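You operate a simulated robot arm through the tools that you are given. There is no shell and no other tool. Be economical: measure what you need, move in short steps, check, and stop when the job is done.

The job below is to be done with a simulated two-armed robot. You get a single attempt, and the scene is never put back.

Task
Wipe the dust patch off the square white panel and sleeve it.
Fine: green cloth back on its spot, sleeve lid shut and its blue clip shut. What is to be rubbed or washed off counts as gone when no trace of it is left.

It is judged by the outcome, as a careful person would: the job done as asked, and still so three seconds after it is handed in. It fails if anything else is knocked over, pushed out of place, dropped, spilled or broken. A push-on lid holds only when it is set on centred and level and pressed home; a screw cap is set on level and turned clockwise until tight. Flat cloth is picked up by pressing the open fingertips on it (5 to 10 N) and closing them slowly along it; thin cloth reads only 2 to 8 mm in the jaws.

Robot
Two 7-joint arms with two-finger parallel grippers on one trunk, on a base that drives. Base frame: it is fixed to the floor where the robot stands at the start and does not move with it; the origin is under the middle of the robot, x ahead of it, y to its left, z up; the surface under the hand at the start is at about z = 0.76. Lengths are in m, angles in degrees, forces in N, time in s.
The left shoulder is at the start at [0.05, 0.209, 1.196], the right one opposite. With the tool pointing down near the work surface each hand reaches from about 0.1 to 0.88 m from the robot's upright axis, wherever it stands, measured 20 degrees to its own side. Places, roughly: blue sleeve clip [0.5, 0, 0.9]; card sleeve lid [0.7, -0.1, 1]; inside of the card sleeve [0.6, -0.1, 0.8]; panel easel [0.6, 0.4, 0.9]. Payload 4.4 kg a hand.
The TCP of each hand is the grasp point between the finger pads, 0.023 m short of the fingertips. In the tool frame z runs along the fingers and y along their closing line. Largest opening 0.094 m; finger width 0.038, thickness 0.01; the body of the gripper, 0.054 by 0.096 m, starts 0.039 m behind the TCP.
Orientation is that of the tool frame in the base frame, as a unit quaternion [x, y, z, w]. With the fingers straight down and closing along the base's y, the tool's x points along the base's -x, its y along +y and its z along -z.

Tools
- The arms move only by the tool servo_tool. It takes "left_motion", "right_motion" or both (then of equal length, played together; a hand with none holds still); each is a list that holds one entry, the list of rows, each a list of 7 numbers: the shift along the tool's x, y, z in m, then the turn, a rotation vector about the tool's x, y, z in rad, then the opening, from 0 (shut) to 1 (fully open). In form: [[[tx, ty, tz, rx, ry, rz, claw], ...]]. A call has 1 to 8 rows; each row is the pose to reach, as a shift and turn from the pose commanded when the call began, along the tool's axes at that moment. Each row takes 0.2 s and may step no farther than 0.05 m and 8.6 degrees from the row before; otherwise, or with a gripper value out of range, the whole call is refused. A pose out of reach is approached as far as the arm can. The call stops where the force on the tool passes 50 N (or 10 N more than at its start, if that is more) or the arm is blocked; 0.2 s more then pass. Each finger travels about 0.108 m/s and halts on what it meets, pressing with about 29 N; the grip force reading is that of the motor and also rises with nothing between the fingers. The clock runs only during rows and for 0.2 s after the last one: add rows that repeat a pose to give the fingers time. The reply holds the time, the measured pose of the TCP, the force on the tool along the base axes, the opening and the grip force, in the units named above and with some noise, with the torque about the TCP (base axes, N m) and any sound that the robot's microphone picked up, and new pictures: "pictures" is both (left out), scene, wrist or none (wrist: the cameras of the hands that moved).
- Cameras (640 x 400 px; columns grow to the right, rows downward): "scene" is now at [0.149, 0.0304, 1.3613]; the picture's right is [0.34, -0.94, 0.00], its down [-0.58, -0.21, -0.79] and it looks along [0.74, 0.27, -0.62] (base axes); focal length 231 px, centre (320, 200). "left" rides on the left gripper at [0.087, -0.016, -0.074] in its tool frame; the picture's right is [0.18, 0.98, 0.00], its down [-0.58, 0.11, -0.81] and it looks along [-0.79, 0.15, 0.59] (tool axes); focal length 243 px, centre (320, 200). "right" rides on the right gripper at [0.086, 0.016, -0.075] in its tool frame; the picture's right is [-0.18, 0.98, 0.00], its down [-0.58, -0.11, -0.81] and it looks along [-0.79, -0.15, 0.59] (tool axes); focal length 243 px, centre (320, 200).
- slide_trunk(by): slides the trunk up (or, below 0, down) by that many m; the arms and the scene camera ride with it, the base frame stays. It gives what a move gives, with no picture.
- roll_base(legs): drives the robot by 1 to 6 legs, each [ahead, left, turn to the left] in m, m and degrees, along the robot's own axes; the way and the turn of a leg run together, so that a leg with both is an arc; at most 1.5 m and 180 degrees a leg. The arms and the cameras ride along, it lands a little off, and it stops where it bumps. It gives what a move gives, and a new picture of the scene camera.
- head_to(pan, tilt): turns the head with the scene camera to pan (to the left, within 80 degrees either way) and tilt (down, from -29 to 69), counted from straight ahead of the robot. It gives what a move gives, and a new picture of the scene camera.
- probe_pixels(camera, pixels): for up to 12 pixels [column, row] of the newest picture of that camera ("zoom" is the newest enlarged one), the place [x, y, z] in the base frame of the surface seen there, good to about 0.002 m. It takes no simulated time.
- zoom(camera, box): a new picture of the part [left, top, right, bottom] of that camera's present view, enlarged. It takes no simulated time.
- sign_off(): hands the job in; it is judged then, once.

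Keep the steps short. Do not move on a guess: measure, check each grasp and each placing, and mend mistakes. In all there are 80 turns and 260 pictures (those below and enlarged ones count). Leave the grippers open and the arms clear of the work at the hand-in unless told otherwise, and finish with a single line.

The tools are called by a JSON object that holds its "api" and its "payload". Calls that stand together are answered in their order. servo_tool: Moves the arms, as the interface text tells. Its arguments: {"type":"object","properties":{"left_motion":{"type":"array"},"right_motion":{"type":"array"},"pictures":{"type":"string","enum":["both","scene","wrist","none"]}},"required":[]} The other tools are called the same way: slide_trunk (by) slides the trunk up or down; roll_base (legs) drives the base; head_to (pan, tilt) turns the head that bears the scene camera; probe_pixels (camera, pixels) gives the place of the surface under pixels of a picture; zoom (camera, box) takes an enlarged picture of a part of a camera's view; sign_off () hands the job in.

At the start:

```text
time_s: 0.0
left_tcp_pos: [0.4688, 0.4229, 1.1987]
left_tcp_rot: [0.0, 1.0, 0.0, 0.0]
left_force: [0.0, 0.8, -0.4]
left_torque: [0.03, 0.01, 0.04]
left_grip_width: 0.0941
left_gripper_force: 0.1
right_tcp_pos: [0.5748, -0.0866, 1.2218]
right_tcp_rot: [0.001, 1.0, 0.0, 0.0]
right_force: [0.8, 0.3, 0.8]
right_torque: [-0.04, 0.01, 0.02]
right_grip_width: 0.094
right_gripper_force: 0.1
trunk travel left (down, up): [-0.275, 0.288]
robot x, y, heading: [0.0019, 0.0032, -0.1]
head pan, tilt: [20.0, 38.1]
```

scene: 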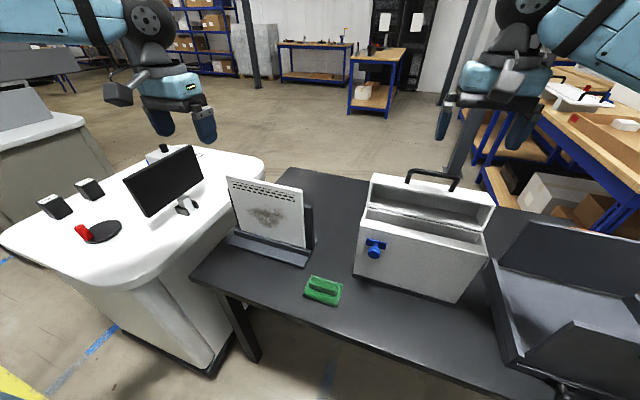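
right: 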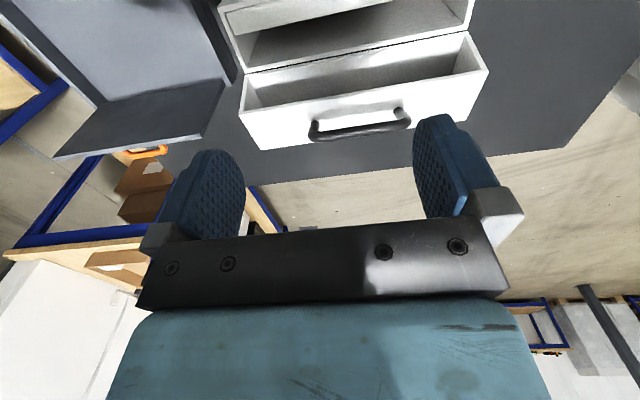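
left: 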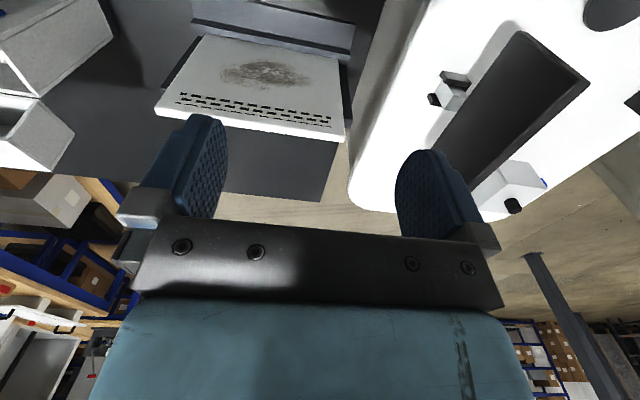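

I see the panel on its easel around (267,213), the green cloth at (323,291), and the open sleeve with its blue clip at (375,248). I'll enlarge both areas and probe the main points.

{"api": "zoom", "payload": {"camera": "scene", "box": [190, 160, 350, 310]}}

{"api": "zoom", "payload": {"camera": "scene", "box": [335, 155, 505, 310]}}

{"api": "probe_pixels", "payload": {"camera": "scene", "pixels": [[232, 182], [300, 192], [238, 228], [304, 244], [265, 215], [305, 297], [335, 304], [311, 277], [342, 284], [323, 283], [323, 292], [290, 258]]}}

{"api": "probe_pixels", "payload": {"camera": "scene", "pixels": [[362, 215], [482, 246], [357, 275], [458, 302], [374, 176], [492, 202], [375, 241], [375, 252], [430, 172], [368, 206], [485, 232], [420, 222]]}}

```text
2.67 times, centred on (270, 235) of scene
```

zoom: 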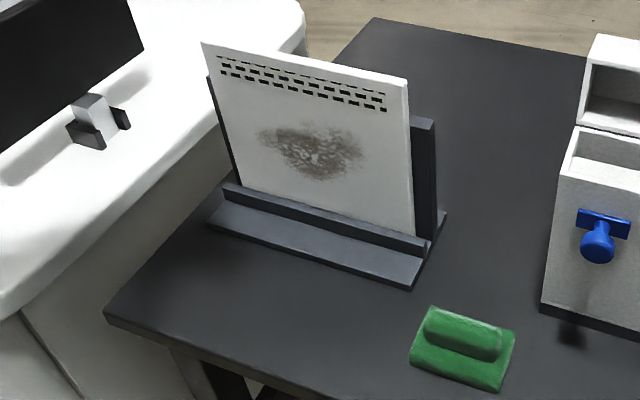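

```text
2.58 times, centred on (420, 232) of scene
```

zoom: 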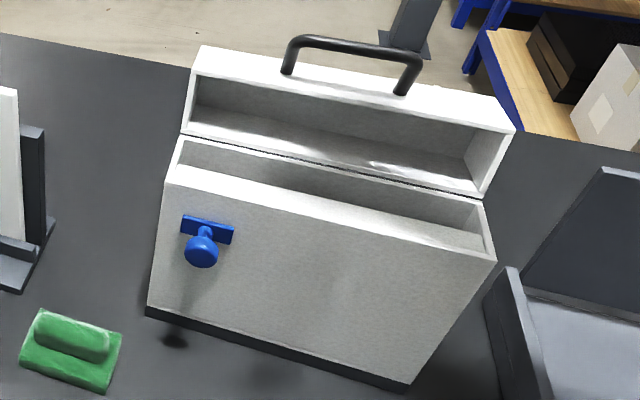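

```text
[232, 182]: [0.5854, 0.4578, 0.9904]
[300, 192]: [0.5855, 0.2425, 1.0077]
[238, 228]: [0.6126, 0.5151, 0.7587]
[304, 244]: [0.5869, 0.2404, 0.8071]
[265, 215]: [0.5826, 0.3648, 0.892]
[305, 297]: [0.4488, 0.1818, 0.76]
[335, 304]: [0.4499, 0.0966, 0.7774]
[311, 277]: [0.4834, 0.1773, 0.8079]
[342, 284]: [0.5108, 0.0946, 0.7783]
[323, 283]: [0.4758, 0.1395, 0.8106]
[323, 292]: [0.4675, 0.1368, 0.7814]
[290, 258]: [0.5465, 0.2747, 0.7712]
```

```text
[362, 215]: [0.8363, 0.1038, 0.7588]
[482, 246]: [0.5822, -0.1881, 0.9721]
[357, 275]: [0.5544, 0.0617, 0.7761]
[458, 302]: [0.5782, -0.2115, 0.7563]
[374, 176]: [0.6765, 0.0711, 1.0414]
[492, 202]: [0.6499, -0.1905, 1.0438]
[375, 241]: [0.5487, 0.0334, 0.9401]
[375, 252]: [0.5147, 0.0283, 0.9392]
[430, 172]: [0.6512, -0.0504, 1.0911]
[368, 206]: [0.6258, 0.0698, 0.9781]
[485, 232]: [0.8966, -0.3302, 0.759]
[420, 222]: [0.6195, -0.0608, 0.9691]
```

Next I'll look closely at the sleeve opening, lid and clip with the wrist cameras, and at the panel edges.

{"api": "zoom", "payload": {"camera": "right", "box": [200, 0, 520, 160]}}

{"api": "zoom", "payload": {"camera": "left", "box": [130, 0, 380, 156]}}

{"api": "zoom", "payload": {"camera": "scene", "box": [350, 220, 410, 280]}}

{"api": "probe_pixels", "payload": {"camera": "left", "pixels": [[158, 104], [340, 128], [158, 113], [338, 138], [200, 40], [340, 62], [210, 17], [350, 45], [205, 34], [265, 75], [346, 100], [176, 62]]}}

{"api": "probe_pixels", "payload": {"camera": "right", "pixels": [[245, 108], [486, 70], [360, 90], [360, 125], [350, 60], [247, 68], [470, 30], [330, 20], [255, 145], [465, 40], [235, 8], [300, 55]]}}

```text
2.00 times, centred on (360, 80) of right
```

zoom: 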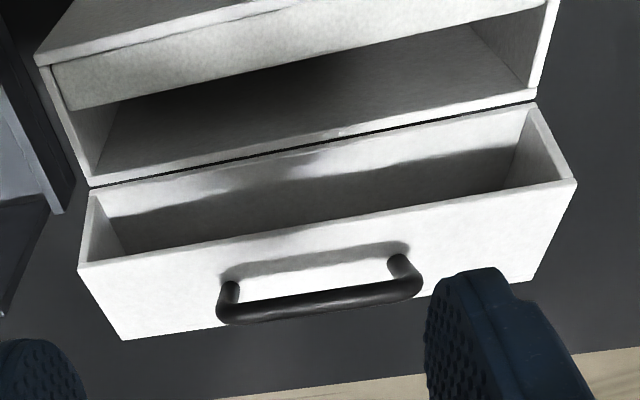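

```text
2.56 times, centred on (255, 78) of left
```

zoom: 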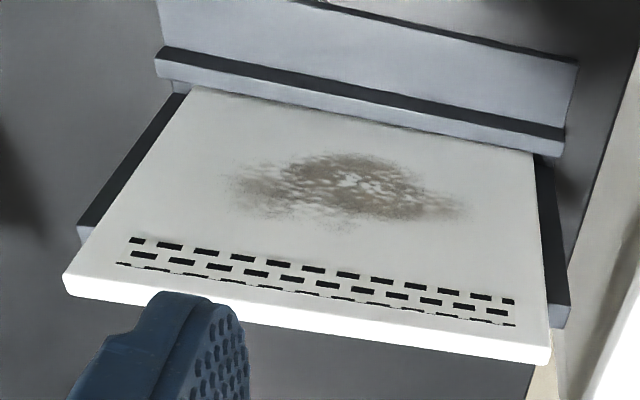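

```text
6.67 times, centred on (380, 250) of scene
```

zoom: 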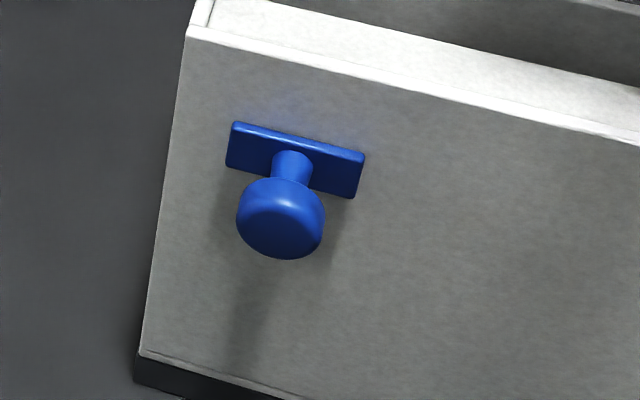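

```text
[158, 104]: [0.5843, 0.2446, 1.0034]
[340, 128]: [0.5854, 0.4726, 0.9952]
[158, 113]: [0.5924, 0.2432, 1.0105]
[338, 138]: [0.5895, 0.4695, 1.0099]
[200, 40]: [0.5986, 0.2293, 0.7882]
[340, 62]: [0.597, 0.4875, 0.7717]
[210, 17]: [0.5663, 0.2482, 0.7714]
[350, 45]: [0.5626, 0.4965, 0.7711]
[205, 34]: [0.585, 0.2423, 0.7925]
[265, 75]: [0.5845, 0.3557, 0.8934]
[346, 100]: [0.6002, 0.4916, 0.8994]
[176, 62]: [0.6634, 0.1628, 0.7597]
```

```text
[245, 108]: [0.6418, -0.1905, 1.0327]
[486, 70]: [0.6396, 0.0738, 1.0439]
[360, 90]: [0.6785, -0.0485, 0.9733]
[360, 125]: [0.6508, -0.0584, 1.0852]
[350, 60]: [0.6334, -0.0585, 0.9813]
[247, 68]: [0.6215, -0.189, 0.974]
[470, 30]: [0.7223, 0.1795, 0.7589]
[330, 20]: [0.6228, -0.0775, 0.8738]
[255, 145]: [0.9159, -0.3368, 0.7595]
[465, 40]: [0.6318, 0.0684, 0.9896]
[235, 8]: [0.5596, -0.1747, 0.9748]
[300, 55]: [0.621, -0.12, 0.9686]
```

The layout is measured:
- **Panel:** about 0.228 m square. It spans x 0.584–0.594, y 0.244–0.472 and z 0.785–1.010.
- **Sleeve:** mouth rim at z 0.975, with the lid hinged at the back at x of about 0.63.
- **Cloth:** a green pad with a ridge along y, centred near (0.478, 0.138).

I'll move the left hand above the cloth and turn it so the fingers close along x.

{"api": "servo_tool", "payload": {"left_motion": [[[-0.001, -0.0358, 0.02, 0, 0, 0.148, 1], [-0.002, -0.0716, 0.04, 0, 0, 0.296, 1], [-0.003, -0.1074, 0.06, 0, 0, 0.444, 1], [-0.004, -0.1432, 0.08, 0, 0, 0.592, 1], [-0.005, -0.179, 0.1, 0, 0, 0.74, 1], [-0.006, -0.2148, 0.12, 0, 0, 0.888, 1], [-0.007, -0.2506, 0.14, 0, 0, 1.036, 1], [-0.008, -0.286, 0.16, 0, 0, 1.184, 1]]], "pictures": "none"}}

{"api": "servo_tool", "payload": {"left_motion": [[[0, 0, 0.03, 0, 0, 0.129, 1], [0, 0, 0.06, 0, 0, 0.258, 1], [0, 0, 0.09, 0, 0, 0.3868, 1], [0, 0, 0.09, 0, 0, 0.3868, 1]]]}}

```text
time_s: 1.8
left_tcp_pos: [0.4777, 0.1347, 1.0384]
left_tcp_rot: [0.558, 0.83, -0.001, 0.0]
left_force: [0.5, 0.1, 0.3]
left_torque: [0.02, 0.04, 0.0]
left_grip_width: 0.094
left_gripper_force: 0.0
right_tcp_pos: [0.5769, -0.0861, 1.2199]
right_tcp_rot: [0.0, 1.0, 0.001, -0.001]
right_force: [0.9, 0.0, 0.3]
right_torque: [-0.02, 0.01, 0.01]
right_grip_width: 0.0938
right_gripper_force: 0.0
trunk travel left (down, up): [-0.275, 0.288]
robot x, y, heading: [-0.0008, -0.0006, 0.0]
head pan, tilt: [20.0, 38.1]
```

```text
time_s: 2.8
left_tcp_pos: [0.4693, 0.1648, 0.9685]
left_tcp_rot: [0.707, 0.707, 0.0, -0.001]
left_force: [-0.3, 0.6, 0.0]
left_torque: [0.02, -0.02, -0.01]
left_grip_width: 0.0941
left_gripper_force: 0.1
left hand out of reach, approached as far as the arm can: row 1, 2, 3, 4
right_tcp_pos: [0.5743, -0.0869, 1.2222]
right_tcp_rot: [0.0, 1.0, -0.001, 0.0]
right_force: [0.0, 0.0, -0.2]
right_torque: [0.0, 0.01, 0.01]
right_grip_width: 0.0942
right_gripper_force: 0.1
trunk travel left (down, up): [-0.275, 0.288]
robot x, y, heading: [-0.0049, 0.0006, -0.1]
head pan, tilt: [20.0, 38.1]
```

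scene: 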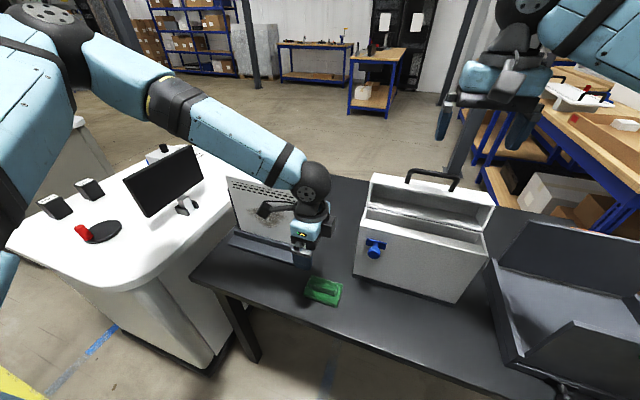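
left: 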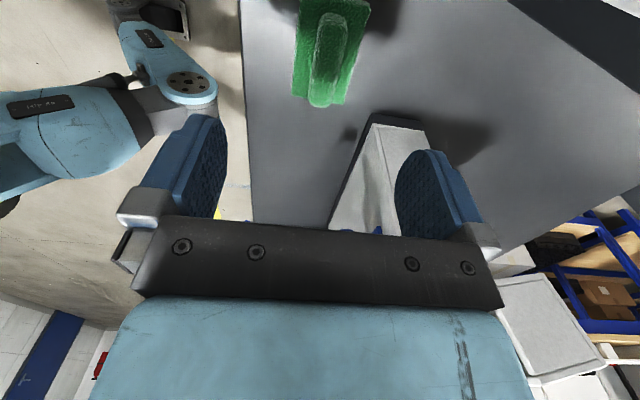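

With the camera on the +Y side, the arm runs out of reach. I'll rise and turn the hand back the other way by 180 degrees.

{"api": "servo_tool", "payload": {"left_motion": [[[0, 0, -0.015, 0, 0, -0.148, 1], [0, 0, -0.03, 0, 0, -0.296, 1], [0, 0, -0.045, 0, 0, -0.444, 1], [0, 0, -0.06, 0, 0, -0.592, 1], [0, 0, -0.075, 0, 0, -0.74, 1], [0, 0, -0.09, 0, 0, -0.888, 1], [0, 0, -0.105, 0, 0, -1.036, 1], [0, 0, -0.12, 0, 0, -1.184, 1]]], "pictures": "none"}}

{"api": "servo_tool", "payload": {"left_motion": [[[0, 0, 0, 0, 0, -0.148, 1], [0, 0, 0, 0, 0, -0.296, 1], [0, 0, 0, 0, 0, -0.444, 1], [0, 0, 0, 0, 0, -0.592, 1], [0, 0, 0, 0, 0, -0.74, 1], [0, 0, 0, 0, 0, -0.888, 1], [0, 0, 0, 0, 0, -1.036, 1], [0, 0, 0, 0, 0, -1.184, 1]]], "pictures": "none"}}

{"api": "servo_tool", "payload": {"left_motion": [[[0, 0, 0, 0, 0, -0.148, 1], [0, 0, 0, 0, 0, -0.296, 1], [0, 0, 0, 0, 0, -0.444, 1], [0, 0, 0, 0, 0, -0.592, 1], [0, 0, 0, 0, 0, -0.74, 1], [0, 0, 0, 0, 0, -0.774, 1]]]}}

```text
time_s: 4.6
left_tcp_pos: [0.4684, 0.167, 1.087]
left_tcp_rot: [0.19, 0.982, 0.0, 0.0]
left_force: [0.5, -0.3, 0.0]
left_torque: [0.0, -0.01, -0.04]
left_grip_width: 0.0939
left_gripper_force: 0.1
right_tcp_pos: [0.5744, -0.0866, 1.2217]
right_tcp_rot: [0.0, 1.0, 0.0, 0.001]
right_force: [0.1, -0.2, 0.7]
right_torque: [0.0, 0.0, 0.0]
right_grip_width: 0.0942
right_gripper_force: 0.0
trunk travel left (down, up): [-0.275, 0.288]
robot x, y, heading: [-0.0024, -0.0019, -0.1]
head pan, tilt: [20.0, 38.1]
```

```text
time_s: 6.4
left_tcp_pos: [0.4693, 0.1677, 1.0865]
left_tcp_rot: [-0.39, 0.921, -0.001, 0.0]
left_force: [0.0, 0.3, -0.6]
left_torque: [-0.02, 0.0, -0.01]
left_grip_width: 0.0943
left_gripper_force: 0.1
right_tcp_pos: [0.5754, -0.0861, 1.2229]
right_tcp_rot: [-0.001, 1.0, 0.0, 0.0]
right_force: [0.5, -1.0, 0.1]
right_torque: [0.0, 0.01, -0.02]
right_grip_width: 0.0939
right_gripper_force: 0.0
trunk travel left (down, up): [-0.275, 0.288]
robot x, y, heading: [-0.0014, 0.0005, -0.1]
head pan, tilt: [20.0, 38.1]
```

```text
time_s: 7.8
left_tcp_pos: [0.4679, 0.1656, 1.0869]
left_tcp_rot: [0.709, -0.706, -0.001, 0.0]
left_force: [-0.3, -0.3, -0.7]
left_torque: [0.0, 0.0, 0.0]
left_grip_width: 0.0941
left_gripper_force: 0.0
right_tcp_pos: [0.5757, -0.0851, 1.2217]
right_tcp_rot: [-0.001, 1.0, 0.0, 0.0]
right_force: [-0.1, -0.7, -0.5]
right_torque: [-0.04, 0.04, 0.03]
right_grip_width: 0.0938
right_gripper_force: 0.0
trunk travel left (down, up): [-0.275, 0.288]
robot x, y, heading: [-0.0002, -0.0023, -0.2]
head pan, tilt: [20.0, 38.1]
```

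scene: 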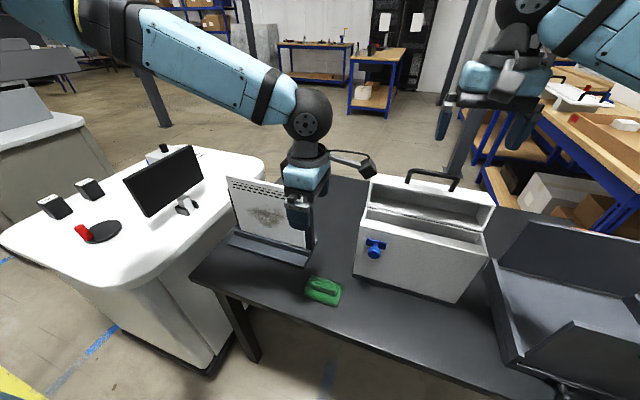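
left: 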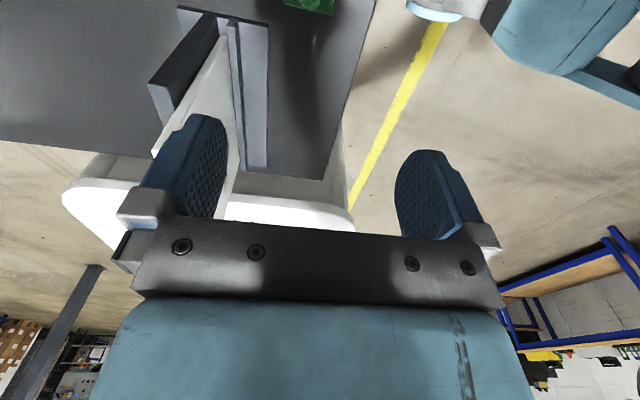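

This orientation is reachable. Now I'll measure the cloth's ridge precisely.

{"api": "zoom", "payload": {"camera": "scene", "box": [295, 265, 355, 315]}}

{"api": "probe_pixels", "payload": {"camera": "scene", "pixels": [[312, 279], [312, 287], [336, 286], [336, 295], [324, 283], [324, 291], [305, 290], [338, 300], [318, 280], [330, 293], [342, 287], [306, 295]]}}

```text
8.00 times, centred on (325, 290) of scene
```

zoom: 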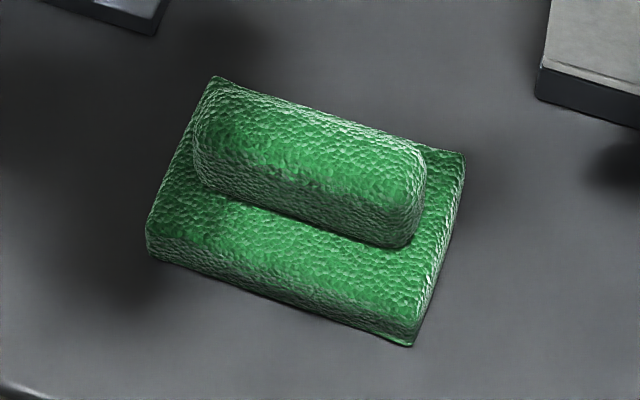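

```text
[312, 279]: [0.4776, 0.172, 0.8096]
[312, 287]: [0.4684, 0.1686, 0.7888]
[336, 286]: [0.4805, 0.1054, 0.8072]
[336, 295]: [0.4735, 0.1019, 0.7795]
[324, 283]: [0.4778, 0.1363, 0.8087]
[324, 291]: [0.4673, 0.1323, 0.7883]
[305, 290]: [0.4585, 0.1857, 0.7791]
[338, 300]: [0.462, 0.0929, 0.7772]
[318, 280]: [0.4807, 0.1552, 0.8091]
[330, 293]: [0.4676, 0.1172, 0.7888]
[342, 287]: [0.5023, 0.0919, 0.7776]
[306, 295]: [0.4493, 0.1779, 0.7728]
```

The ridge is centred at (0.478, 0.138) with its top at z 0.809, and the pad top is at 0.778. I'll move above it and then descend.

{"api": "servo_tool", "payload": {"left_motion": [[[0.007, -0.0025, 0.045, 0, 0, 0, 1], [0.014, -0.005, 0.09, 0, 0, 0, 1], [0.021, -0.0075, 0.135, 0, 0, 0, 1], [0.028, -0.01, 0.18, 0, 0, 0, 1], [0.028, -0.01, 0.21, 0, 0, 0, 1], [0.028, -0.01, 0.22, 0, 0, 0, 1]]]}}

```text
time_s: 9.2
left_tcp_pos: [0.4612, 0.1934, 0.9215]
left_tcp_rot: [0.708, -0.706, 0.0, -0.001]
left_force: [-0.9, 0.5, -0.4]
left_torque: [0.02, 0.0, 0.01]
left_grip_width: 0.0938
left_gripper_force: 0.0
left hand out of reach, approached as far as the arm can: row 3, 4, 5, 6
right_tcp_pos: [0.5756, -0.0864, 1.2219]
right_tcp_rot: [-0.001, 1.0, 0.0, -0.001]
right_force: [0.0, -0.6, -0.7]
right_torque: [-0.01, -0.03, -0.01]
right_grip_width: 0.0939
right_gripper_force: 0.0
trunk travel left (down, up): [-0.275, 0.288]
robot x, y, heading: [0.0015, -0.0012, 0.1]
head pan, tilt: [20.0, 38.1]
```

scene: 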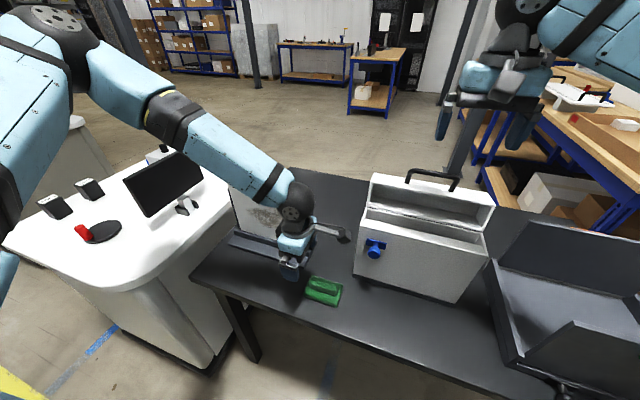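
left: 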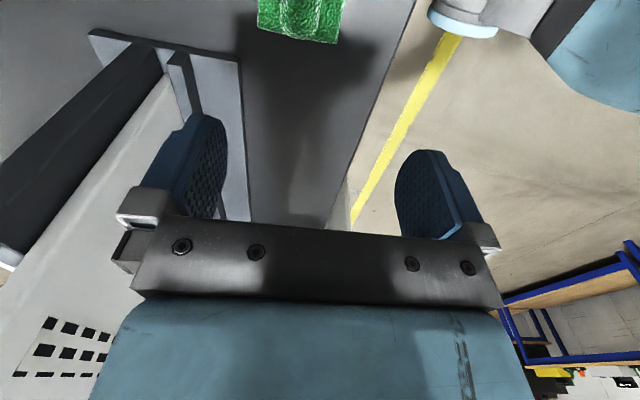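

The hand stops short here, probably because the arm is too folded. Raising the trunk 0.2 m gives it room with no risk of a collision.

{"api": "slide_trunk", "payload": {"by": 0.2}}

```text
time_s: 11.4
left_tcp_pos: [0.4624, 0.1927, 1.1226]
left_tcp_rot: [0.708, -0.706, 0.0, -0.001]
left_force: [-0.9, -0.2, 0.5]
left_torque: [-0.01, 0.0, 0.01]
left_grip_width: 0.094
left_gripper_force: 0.0
right_tcp_pos: [0.575, -0.0875, 1.4216]
right_tcp_rot: [0.0, 1.0, 0.0, -0.001]
right_force: [-0.6, -1.2, -0.2]
right_torque: [0.03, -0.02, 0.01]
right_grip_width: 0.0939
right_gripper_force: 0.1
trunk travel left (down, up): [-0.475, 0.088]
robot x, y, heading: [-0.0008, -0.0001, 0.1]
head pan, tilt: [20.0, 38.1]
```

Next I'll move to about (0.478, 0.138, 0.92).

{"api": "servo_tool", "payload": {"left_motion": [[[0.011, -0.003, 0.04, 0, 0, 0, 1], [0.022, -0.006, 0.08, 0, 0, 0, 1], [0.033, -0.01, 0.12, 0, 0, 0, 1], [0.044, -0.013, 0.16, 0, 0, 0, 1], [0.055, -0.016, 0.2, 0, 0, 0, 1], [0.055, -0.016, 0.2, 0, 0, 0, 1]]]}}

```text
time_s: 12.8
left_tcp_pos: [0.444, 0.2467, 1.062]
left_tcp_rot: [0.707, -0.707, -0.001, 0.001]
left_force: [0.5, 0.3, 0.3]
left_torque: [0.01, 0.01, 0.01]
left_grip_width: 0.0939
left_gripper_force: 0.1
left hand out of reach, approached as far as the arm can: row 1, 2, 3, 4, 5, 6
right_tcp_pos: [0.5759, -0.0869, 1.4215]
right_tcp_rot: [0.0, 1.0, 0.0, 0.001]
right_force: [-0.5, -0.6, 0.5]
right_torque: [-0.02, -0.02, -0.01]
right_grip_width: 0.0939
right_gripper_force: 0.1
trunk travel left (down, up): [-0.475, 0.088]
robot x, y, heading: [-0.0026, 0.0001, -0.1]
head pan, tilt: [20.0, 38.1]
```

scene: 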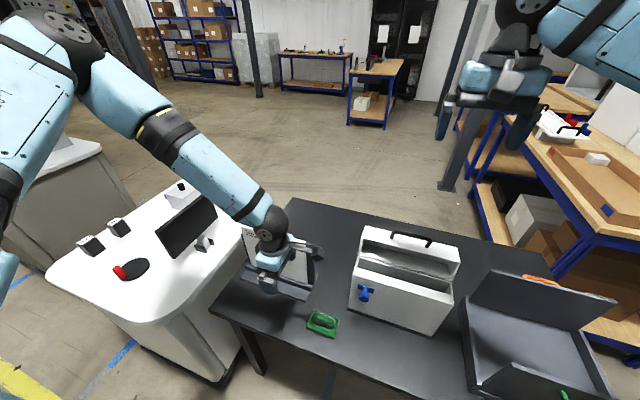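
left: 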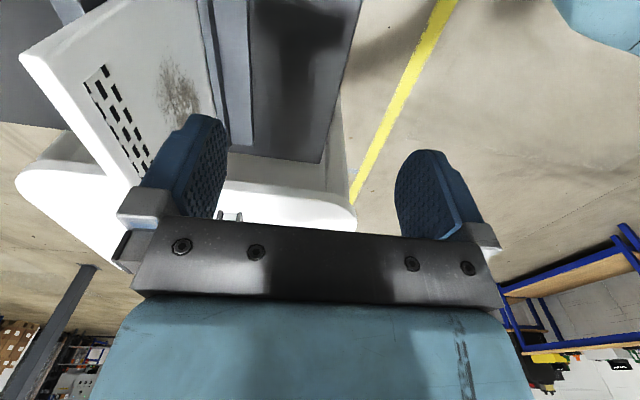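

The residual shows the limit lies toward −y and downward, so the cloth is too far inboard for this arm and raising the trunk didn't help. Moving the robot to its right should fix that, so I'll check what stands there.

{"api": "head_to", "payload": {"pan": -50, "tilt": 50}}

{"api": "probe_pixels", "payload": {"camera": "scene", "pixels": [[100, 200], [200, 200], [320, 200], [420, 200], [520, 200], [100, 300], [200, 300], [320, 300], [420, 300], [320, 370], [200, 370], [100, 370]]}}

```text
time_s: 14.2
left_tcp_pos: [0.4446, 0.2467, 1.0619]
left_tcp_rot: [0.708, -0.707, 0.0, 0.0]
left_force: [0.2, 0.4, -0.4]
left_torque: [-0.02, -0.02, -0.02]
left_grip_width: 0.0938
left_gripper_force: 0.0
right_tcp_pos: [0.5744, -0.0868, 1.4218]
right_tcp_rot: [0.0, 1.0, 0.0, 0.0]
right_force: [0.1, 1.1, 0.4]
right_torque: [-0.01, -0.02, -0.01]
right_grip_width: 0.094
right_gripper_force: 0.0
trunk travel left (down, up): [-0.475, 0.088]
robot x, y, heading: [0.0018, 0.0002, -0.3]
head pan, tilt: [-50.0, 50.0]
```

scene: 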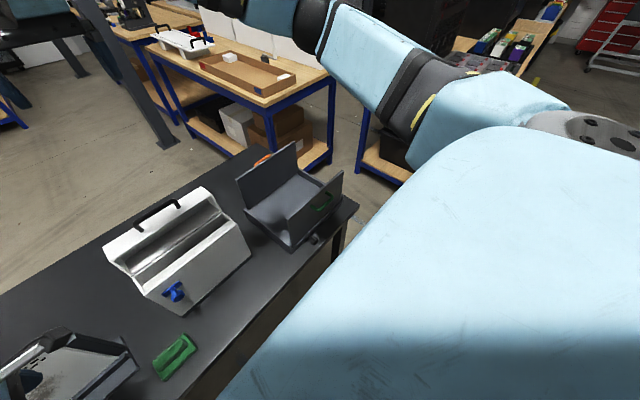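

```text
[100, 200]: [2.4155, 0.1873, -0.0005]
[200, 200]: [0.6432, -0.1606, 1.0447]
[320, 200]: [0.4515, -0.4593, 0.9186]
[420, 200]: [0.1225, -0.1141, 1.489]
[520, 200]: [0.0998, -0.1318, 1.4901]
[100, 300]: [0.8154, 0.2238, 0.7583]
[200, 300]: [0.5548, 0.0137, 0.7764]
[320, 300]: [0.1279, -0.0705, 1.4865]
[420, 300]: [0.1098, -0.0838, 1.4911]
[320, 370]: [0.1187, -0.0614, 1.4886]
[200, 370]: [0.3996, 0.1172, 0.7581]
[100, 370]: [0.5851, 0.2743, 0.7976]
```

The floor to the right is free. I'll move both hands to safe spots, then shift the base 0.2 m right, then lower the trunk.

{"api": "servo_tool", "payload": {"left_motion": [[[-0.025, 0, -0.03, 0, 0, 0, 1], [-0.05, 0, -0.06, 0, 0, 0, 1], [-0.075, 0, -0.09, 0, 0, 0, 1], [-0.1, 0, -0.12, 0, 0, 0, 1]]], "right_motion": [[[0.03, 0, -0.01, 0, 0, 0, 1], [0.06, 0, -0.02, 0, 0, 0, 1], [0.09, 0, -0.03, 0, 0, 0, 1], [0.12, 0, -0.04, 0, 0, 0, 1]]], "pictures": "none"}}

{"api": "head_to", "payload": {"pan": 30, "tilt": 45}}

{"api": "roll_base", "payload": {"legs": [[0, -0.22, 0]]}}

```text
time_s: 15.2
left_tcp_pos: [0.4404, 0.3464, 1.1821]
left_tcp_rot: [0.708, -0.706, 0.001, 0.001]
left_force: [-0.3, 0.9, 0.5]
left_torque: [-0.03, 0.0, -0.05]
left_grip_width: 0.0937
left_gripper_force: 0.0
right_tcp_pos: [0.4515, -0.0852, 1.4629]
right_tcp_rot: [-0.001, 1.0, 0.0, 0.002]
right_force: [-0.7, 0.0, 0.1]
right_torque: [0.0, -0.04, -0.01]
right_grip_width: 0.0939
right_gripper_force: 0.1
trunk travel left (down, up): [-0.475, 0.088]
robot x, y, heading: [0.0013, -0.0006, 0.3]
head pan, tilt: [-50.0, 50.0]
```

```text
time_s: 16.7
left_tcp_pos: [0.4441, 0.3442, 1.1811]
left_tcp_rot: [0.708, -0.706, 0.0, 0.0]
left_force: [0.0, 0.4, -1.0]
left_torque: [0.0, -0.01, 0.01]
left_grip_width: 0.0939
left_gripper_force: 0.0
right_tcp_pos: [0.4549, -0.0864, 1.4604]
right_tcp_rot: [0.0, 1.0, 0.0, 0.0]
right_force: [0.1, -0.7, 0.3]
right_torque: [0.02, -0.01, 0.02]
right_grip_width: 0.0944
right_gripper_force: 0.1
trunk travel left (down, up): [-0.475, 0.088]
robot x, y, heading: [0.0003, 0.0027, -0.2]
head pan, tilt: [30.0, 45.0]
```

scene: 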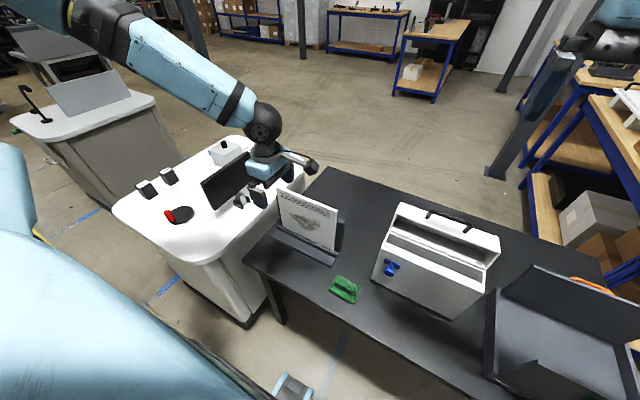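

```text
time_s: 19.3
left_tcp_pos: [0.4429, 0.1219, 1.1808]
left_tcp_rot: [0.709, -0.706, 0.0, 0.0]
left_force: [0.1, 0.1, 1.5]
left_torque: [0.01, -0.01, 0.02]
left_grip_width: 0.094
left_gripper_force: 0.0
right_tcp_pos: [0.4559, -0.3076, 1.4614]
right_tcp_rot: [-0.001, 1.0, 0.0, -0.001]
right_force: [0.9, 0.7, -0.6]
right_torque: [0.03, -0.02, 0.01]
right_grip_width: 0.0941
right_gripper_force: 0.2
trunk travel left (down, up): [-0.475, 0.088]
robot x, y, heading: [-0.0021, -0.2259, -0.0]
head pan, tilt: [30.0, 45.0]
```

scene: 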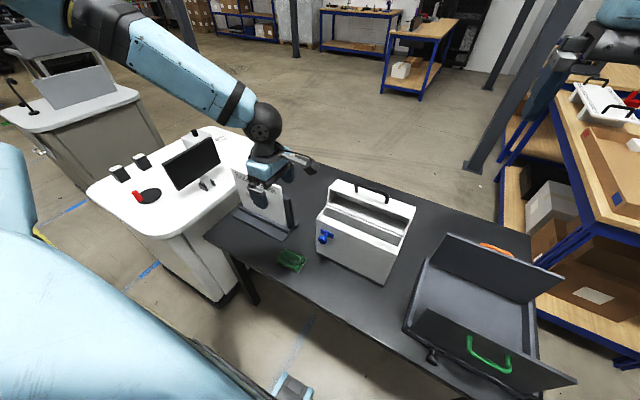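

Clear. I'll lower the trunk by 0.25 m, which brings the left hand to z of about 0.93, then step over the cloth.

{"api": "slide_trunk", "payload": {"by": -0.25}}

{"api": "servo_tool", "payload": {"left_motion": [[[-0.005, -0.012, 0.01, 0, 0, 0, 1], [-0.01, -0.024, 0.02, 0, 0, 0, 1], [-0.016, -0.035, 0.03, 0, 0, 0, 1], [-0.016, -0.035, 0.03, 0, 0, 0, 1]]]}}

```text
time_s: 21.9
left_tcp_pos: [0.4437, 0.1218, 0.931]
left_tcp_rot: [0.708, -0.706, -0.001, 0.0]
left_force: [-0.3, -0.3, 0.0]
left_torque: [0.0, -0.04, 0.02]
left_grip_width: 0.094
left_gripper_force: 0.0
right_tcp_pos: [0.4546, -0.31, 1.2116]
right_tcp_rot: [0.0, 1.0, 0.0, 0.001]
right_force: [0.6, 0.1, -0.8]
right_torque: [0.0, -0.01, 0.01]
right_grip_width: 0.094
right_gripper_force: 0.1
trunk travel left (down, up): [-0.225, 0.338]
robot x, y, heading: [-0.0001, -0.221, 0.2]
head pan, tilt: [30.0, 45.0]
```

```text
time_s: 22.9
left_tcp_pos: [0.4785, 0.1386, 0.9006]
left_tcp_rot: [0.709, -0.705, 0.0, 0.0]
left_force: [0.0, -0.8, -0.7]
left_torque: [0.01, 0.0, 0.0]
left_grip_width: 0.0942
left_gripper_force: 0.0
right_tcp_pos: [0.4555, -0.3102, 1.2111]
right_tcp_rot: [0.0, 1.0, -0.001, 0.001]
right_force: [-0.5, -0.3, -0.2]
right_torque: [-0.03, -0.02, 0.01]
right_grip_width: 0.094
right_gripper_force: 0.0
trunk travel left (down, up): [-0.225, 0.338]
robot x, y, heading: [-0.0027, -0.221, 0.2]
head pan, tilt: [30.0, 45.0]
```

scene: 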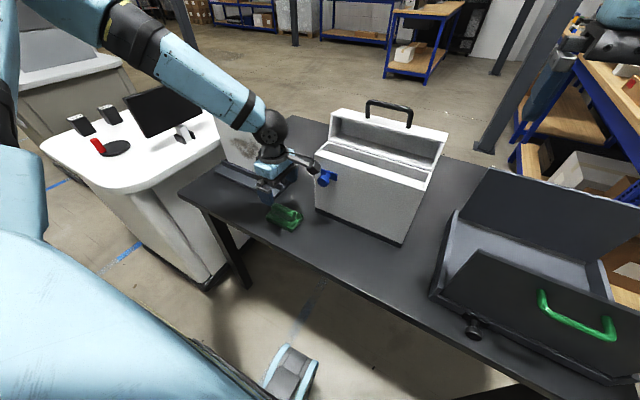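
left: 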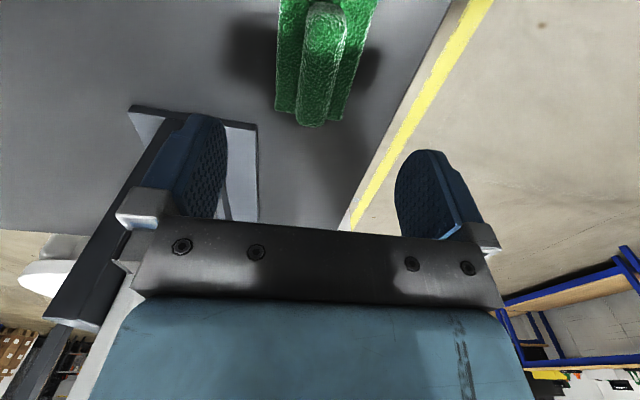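

The hand is over the cloth at (0.478, 0.139). The camera bracket near (315,165) looks close to the clip, so I'll check the gap before descending.

{"api": "zoom", "payload": {"camera": "scene", "box": [230, 120, 370, 240]}}

{"api": "probe_pixels", "payload": {"camera": "scene", "pixels": [[314, 166], [316, 174], [300, 160], [324, 180], [330, 177], [312, 164], [279, 208], [298, 214]]}}

{"api": "probe_pixels", "payload": {"camera": "left", "pixels": [[325, 10], [305, 50], [345, 55], [312, 120], [325, 60], [280, 95], [345, 110]]}}

```text
3.33 times, centred on (300, 180) of scene
```

zoom: 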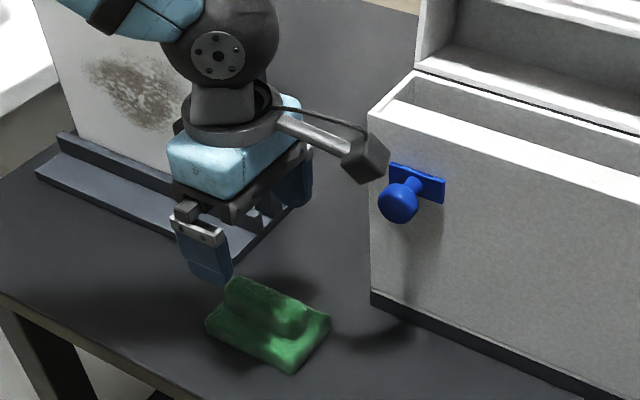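

```text
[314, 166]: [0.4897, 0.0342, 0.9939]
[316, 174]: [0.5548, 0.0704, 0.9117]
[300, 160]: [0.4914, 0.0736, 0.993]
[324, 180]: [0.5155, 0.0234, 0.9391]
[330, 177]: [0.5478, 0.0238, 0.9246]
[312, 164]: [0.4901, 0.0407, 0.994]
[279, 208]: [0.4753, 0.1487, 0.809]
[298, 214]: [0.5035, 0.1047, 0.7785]
```

```text
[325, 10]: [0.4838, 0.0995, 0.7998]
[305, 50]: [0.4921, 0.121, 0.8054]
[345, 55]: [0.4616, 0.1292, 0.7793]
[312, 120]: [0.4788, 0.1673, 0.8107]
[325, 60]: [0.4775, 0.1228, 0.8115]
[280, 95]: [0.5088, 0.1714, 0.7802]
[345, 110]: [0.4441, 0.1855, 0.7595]
```

The camera block would pass within millimetres of the clip knob. I'll grip the ridge nearer its +y end at y 0.158, which clears the clip, and descend in steps.

{"api": "servo_tool", "payload": {"left_motion": [[[-0.02, 0, 0.0, 0, 0, 0, 1], [-0.02, 0, 0.03, 0, 0, 0, 1], [-0.02, 0, 0.06, 0, 0, 0, 1], [-0.02, 0, 0.08, 0, 0, 0, 1], [-0.02, 0, 0.095, 0, 0, 0, 1], [-0.02, 0, 0.095, 0, 0, 0, 1]]]}}

```text
time_s: 24.3
left_tcp_pos: [0.4778, 0.1567, 0.8047]
left_tcp_rot: [0.708, -0.706, 0.0, 0.001]
left_force: [0.3, 0.0, -0.7]
left_torque: [-0.01, -0.03, 0.02]
left_grip_width: 0.094
left_gripper_force: 0.0
right_tcp_pos: [0.4543, -0.3099, 1.2113]
right_tcp_rot: [-0.001, 1.0, 0.0, 0.0]
right_force: [0.1, 0.0, 0.1]
right_torque: [-0.01, -0.02, 0.0]
right_grip_width: 0.094
right_gripper_force: 0.1
trunk travel left (down, up): [-0.225, 0.338]
robot x, y, heading: [-0.0006, -0.2239, 0.6]
head pan, tilt: [30.0, 45.0]
```

scene: 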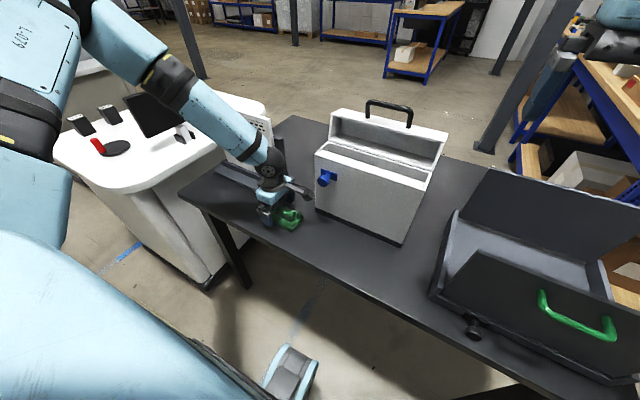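
left: 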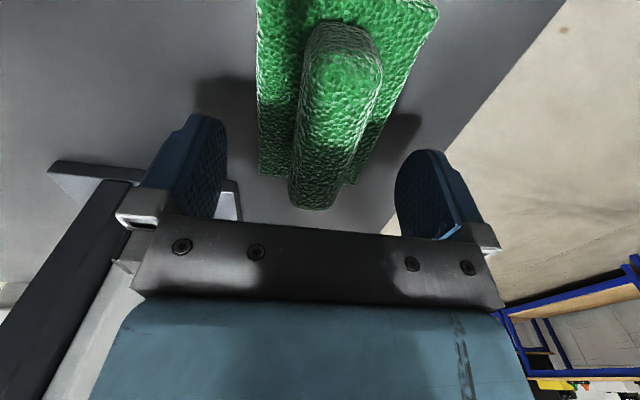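

The ridge is between the open fingers. I'll close them and hold.

{"api": "servo_tool", "payload": {"left_motion": [[[0, 0, 0, 0, 0, 0, 0.5], [0, 0, 0, 0, 0, 0, 0.2], [0, 0, 0, 0, 0, 0, 0], [0, 0, 0, 0, 0, 0, 0], [0, 0, 0, 0, 0, 0, 0]]], "pictures": "wrist"}}

```text
time_s: 25.5
left_tcp_pos: [0.4775, 0.1571, 0.8049]
left_tcp_rot: [0.709, -0.705, 0.0, 0.0]
left_force: [-0.3, 0.5, 0.5]
left_torque: [-0.04, 0.03, -0.05]
left_grip_width: 0.0252
left_gripper_force: 29.3
right_tcp_pos: [0.4553, -0.3092, 1.2126]
right_tcp_rot: [-0.001, 1.0, 0.0, 0.0]
right_force: [-0.7, -0.3, 0.1]
right_torque: [-0.04, 0.01, -0.02]
right_grip_width: 0.0941
right_gripper_force: 0.1
trunk travel left (down, up): [-0.225, 0.338]
robot x, y, heading: [0.0001, -0.2196, 0.1]
head pan, tilt: [30.0, 45.0]
```

left: 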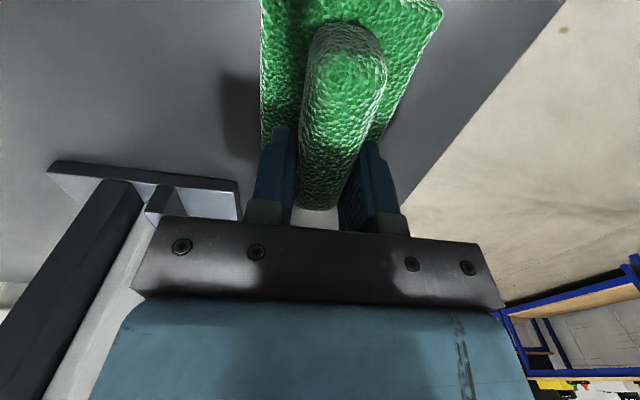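

The ridge is gripped at 0.025 m. Next I'll lift straight up, then back away and pitch the hand so the pad faces +x.

{"api": "servo_tool", "payload": {"left_motion": [[[0, 0, -0.03, 0, 0, 0, 0], [0, 0.005, -0.07, 0, 0, 0, 0], [-0.02, 0.015, -0.1, 0.148, 0, 0, 0], [-0.045, 0.025, -0.12, 0.296, 0, 0, 0], [-0.07, 0.035, -0.13, 0.444, 0, 0, 0], [-0.095, 0.045, -0.13, 0.592, 0, 0, 0], [-0.12, 0.055, -0.13, 0.74, 0, 0, 0], [-0.14, 0.06, -0.13, 0.888, 0, 0, 0]]]}}

```text
time_s: 27.3
left_tcp_pos: [0.4172, 0.2974, 0.9354]
left_tcp_rot: [0.64, -0.637, 0.305, -0.303]
left_force: [-0.8, 0.1, -0.7]
left_torque: [-0.03, -0.02, -0.03]
left_grip_width: 0.0253
left_gripper_force: 28.9
right_tcp_pos: [0.4544, -0.3087, 1.2118]
right_tcp_rot: [-0.001, 1.0, 0.0, -0.001]
right_force: [-0.1, 0.1, 1.6]
right_torque: [-0.01, -0.04, 0.01]
right_grip_width: 0.094
right_gripper_force: 0.1
trunk travel left (down, up): [-0.225, 0.338]
robot x, y, heading: [-0.0006, -0.2247, -0.1]
head pan, tilt: [30.0, 45.0]
```

scene: 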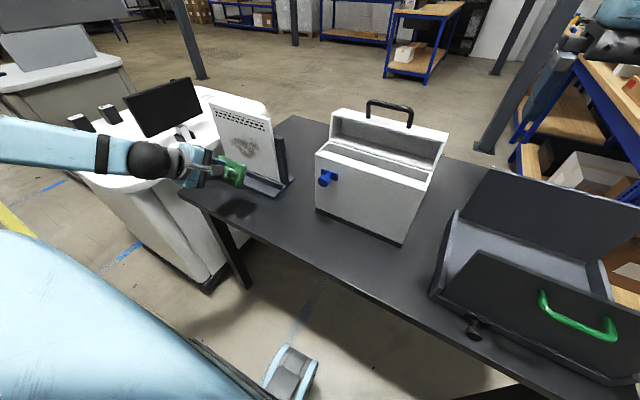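
left: 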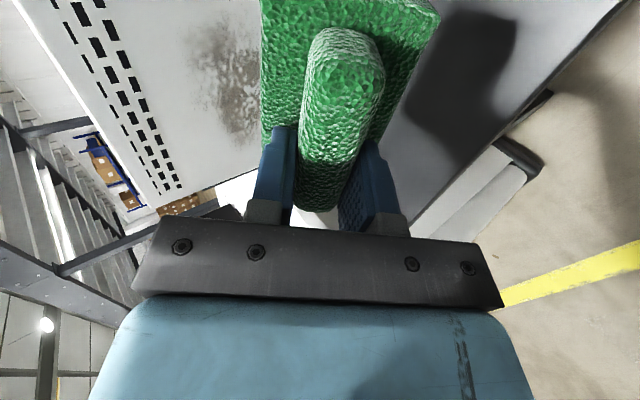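

That's working. I'll finish the pitch and probe the extent of the dust.

{"api": "servo_tool", "payload": {"left_motion": [[[0, 0, 0, 0.14, 0, 0, 0], [0, 0, 0, 0.28, 0, 0, 0], [0, 0, 0, 0.42, 0, 0, 0], [0, 0, 0, 0.56, 0, 0, 0], [0, 0, 0, 0.683, 0, 0, 0], [0, 0, 0, 0.683, 0, 0, 0]]]}}

{"api": "zoom", "payload": {"camera": "scene", "box": [190, 80, 310, 200]}}

```text
time_s: 28.7
left_tcp_pos: [0.4068, 0.3076, 0.9492]
left_tcp_rot: [-0.501, 0.499, -0.499, 0.501]
left_force: [0.1, -0.3, 0.1]
left_torque: [0.04, 0.04, -0.01]
left_grip_width: 0.0251
left_gripper_force: 29.3
left hand out of reach, approached as far as the arm can: row 5, 6
right_tcp_pos: [0.4558, -0.3097, 1.2108]
right_tcp_rot: [-0.001, 1.0, 0.0, 0.0]
right_force: [0.8, 0.6, 0.0]
right_torque: [0.02, -0.01, 0.01]
right_grip_width: 0.094
right_gripper_force: 0.1
trunk travel left (down, up): [-0.225, 0.338]
robot x, y, heading: [0.0007, -0.2222, 0.2]
head pan, tilt: [30.0, 45.0]
```

scene: 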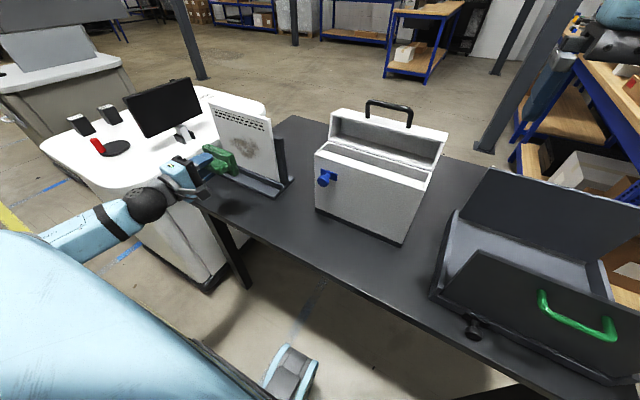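
left: 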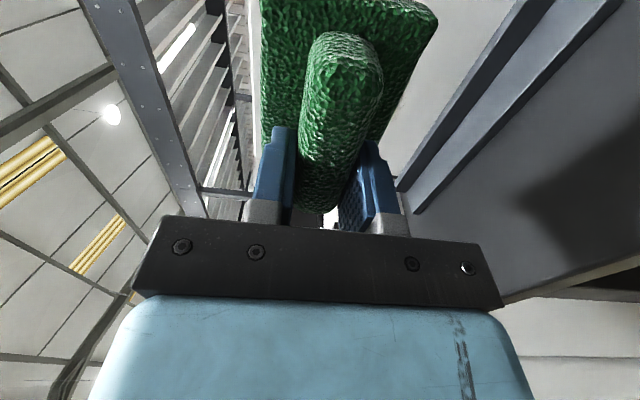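

```text
3.33 times, centred on (250, 140) of scene
```

zoom: 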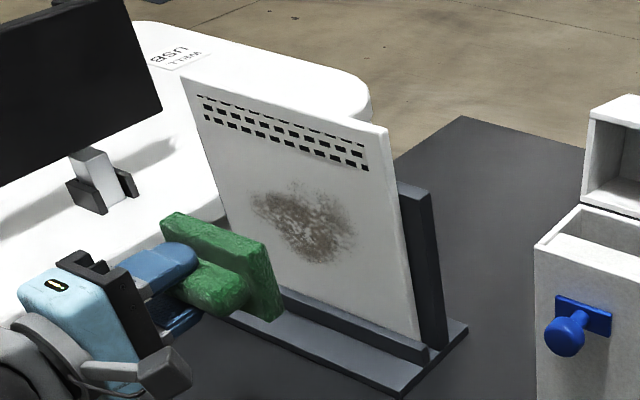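

The pad now faces the panel. I'll probe the dust edges in the enlarged view.

{"api": "probe_pixels", "payload": {"camera": "zoom", "pixels": [[253, 200], [356, 240], [292, 183], [325, 266], [348, 215], [270, 225], [305, 225], [240, 200], [395, 320], [280, 300]]}}

{"api": "probe_pixels", "payload": {"camera": "left", "pixels": [[262, 100], [262, 5], [435, 15], [400, 100], [330, 60]]}}

```text
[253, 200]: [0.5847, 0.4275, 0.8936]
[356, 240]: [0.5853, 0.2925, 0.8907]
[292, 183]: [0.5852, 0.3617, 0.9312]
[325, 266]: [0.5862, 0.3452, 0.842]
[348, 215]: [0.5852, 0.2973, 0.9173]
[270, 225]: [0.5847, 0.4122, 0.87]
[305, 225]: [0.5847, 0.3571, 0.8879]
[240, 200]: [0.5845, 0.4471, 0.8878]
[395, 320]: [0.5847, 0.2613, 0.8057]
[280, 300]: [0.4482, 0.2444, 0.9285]
```

```text
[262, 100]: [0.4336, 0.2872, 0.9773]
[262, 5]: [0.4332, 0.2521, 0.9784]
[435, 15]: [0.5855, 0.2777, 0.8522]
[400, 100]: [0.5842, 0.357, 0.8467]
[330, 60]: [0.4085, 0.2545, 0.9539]
```

The dust spans y 0.29–0.43 and z 0.842–0.935. The pad covers y from −0.0625 to +0.024 and z ±0.032 about the TCP. I'll move in front of the left part, about 2 cm short of contact.

{"api": "servo_tool", "payload": {"left_motion": [[[-0.03, 0.01, 0.01, 0, 0, 0, 0], [-0.06, 0.02, 0.03, 0, 0, 0, 0], [-0.09, 0.03, 0.06, 0, 0, 0, 0], [-0.11, 0.035, 0.09, 0, 0, 0, 0], [-0.11, 0.035, 0.09, 0, 0, 0, 0]]]}}

```text
time_s: 29.9
left_tcp_pos: [0.4636, 0.418, 0.9338]
left_tcp_rot: [-0.5, 0.499, -0.5, 0.502]
left_force: [0.0, 0.3, 0.4]
left_torque: [0.0, 0.05, 0.05]
left_grip_width: 0.0253
left_gripper_force: 29.4
left hand out of reach, approached as far as the arm can: row 2, 3, 4, 5
right_tcp_pos: [0.4529, -0.3102, 1.213]
right_tcp_rot: [0.0, 1.0, 0.001, 0.001]
right_force: [-1.1, -0.4, 0.0]
right_torque: [0.02, -0.02, -0.02]
right_grip_width: 0.0942
right_gripper_force: 0.0
trunk travel left (down, up): [-0.225, 0.338]
robot x, y, heading: [-0.0034, -0.2204, -0.2]
head pan, tilt: [30.0, 45.0]
```

scene: 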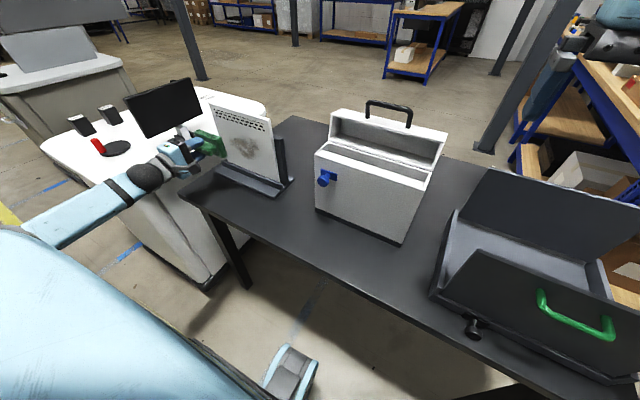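
left: 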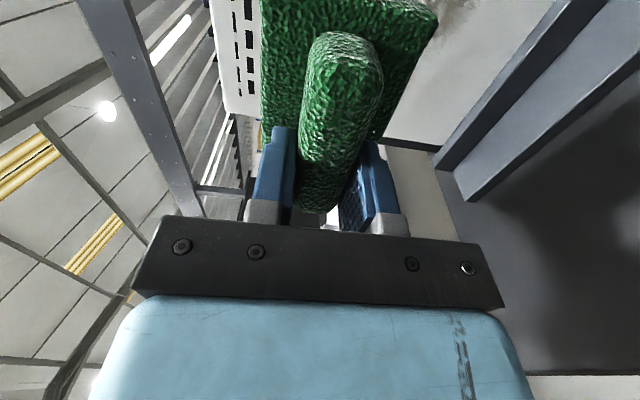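

It's blocked in the +x and downward direction, which points to a wrist pitch limit. Lowering the trunk should relax it, so I'll raise the hand 0.12 m and lower the trunk 0.14 m.

{"api": "servo_tool", "payload": {"left_motion": [[[0, -0.04, -0.0, 0, 0, 0, 0], [0, -0.08, -0.0, 0, 0, 0, 0], [0, -0.12, -0.0, 0, 0, 0, 0], [0, -0.12, 0, 0, 0, 0, 0]]], "pictures": "none"}}

{"api": "slide_trunk", "payload": {"by": -0.13}}

```text
time_s: 30.9
left_tcp_pos: [0.4648, 0.4197, 1.0538]
left_tcp_rot: [0.501, -0.498, 0.499, -0.501]
left_force: [0.4, -0.3, -0.4]
left_torque: [0.03, -0.01, 0.03]
left_grip_width: 0.0254
left_gripper_force: 29.1
right_tcp_pos: [0.4548, -0.309, 1.2117]
right_tcp_rot: [-0.001, 1.0, -0.001, 0.0]
right_force: [-0.5, 0.2, -0.5]
right_torque: [-0.01, 0.0, -0.01]
right_grip_width: 0.0941
right_gripper_force: 0.0
trunk travel left (down, up): [-0.225, 0.338]
robot x, y, heading: [0.0004, -0.2228, -0.2]
head pan, tilt: [30.0, 45.0]
```

```text
time_s: 32.5
left_tcp_pos: [0.4645, 0.4184, 0.925]
left_tcp_rot: [-0.501, 0.499, -0.499, 0.501]
left_force: [0.1, 1.2, -0.6]
left_torque: [0.05, 0.08, 0.02]
left_grip_width: 0.0255
left_gripper_force: 29.1
right_tcp_pos: [0.4548, -0.3094, 1.0815]
right_tcp_rot: [-0.001, 1.0, 0.0, 0.0]
right_force: [0.0, 0.4, 0.2]
right_torque: [0.0, 0.02, 0.01]
right_grip_width: 0.0939
right_gripper_force: 0.0
trunk travel left (down, up): [-0.095, 0.468]
robot x, y, heading: [0.0004, -0.2263, 0.0]
head pan, tilt: [30.0, 45.0]
```

Now I'll advance to x of about 0.52 and z 0.912.

{"api": "servo_tool", "payload": {"left_motion": [[[0, 0.004, 0.02, 0, 0, 0, 0], [0, 0.008, 0.04, 0, 0, 0, 0], [0, 0.012, 0.055, 0, 0, 0, 0], [0, 0.012, 0.055, 0, 0, 0, 0]]]}}

```text
time_s: 33.5
left_tcp_pos: [0.5189, 0.4178, 0.9122]
left_tcp_rot: [-0.501, 0.499, -0.499, 0.501]
left_force: [-0.6, -0.1, -1.0]
left_torque: [-0.01, -0.02, -0.03]
left_grip_width: 0.0252
left_gripper_force: 29.2
right_tcp_pos: [0.4549, -0.3091, 1.0805]
right_tcp_rot: [-0.001, 1.0, -0.001, -0.001]
right_force: [-0.1, 0.3, 0.2]
right_torque: [-0.01, 0.0, 0.01]
right_grip_width: 0.0937
right_gripper_force: 0.1
trunk travel left (down, up): [-0.095, 0.468]
robot x, y, heading: [0.0013, -0.2239, -0.2]
head pan, tilt: [30.0, 45.0]
```

scene: 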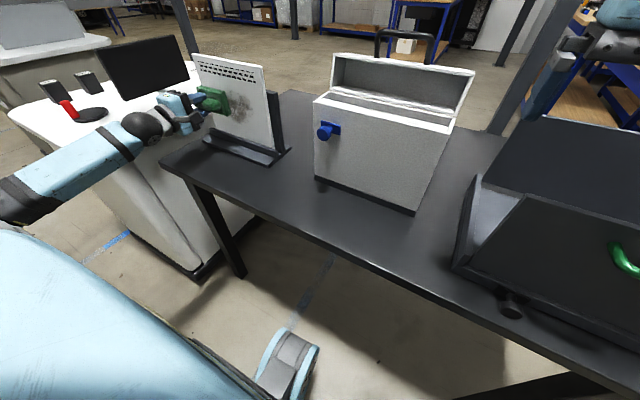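
left: 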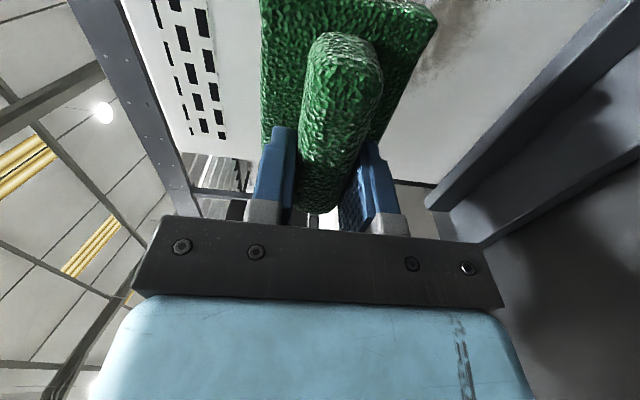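

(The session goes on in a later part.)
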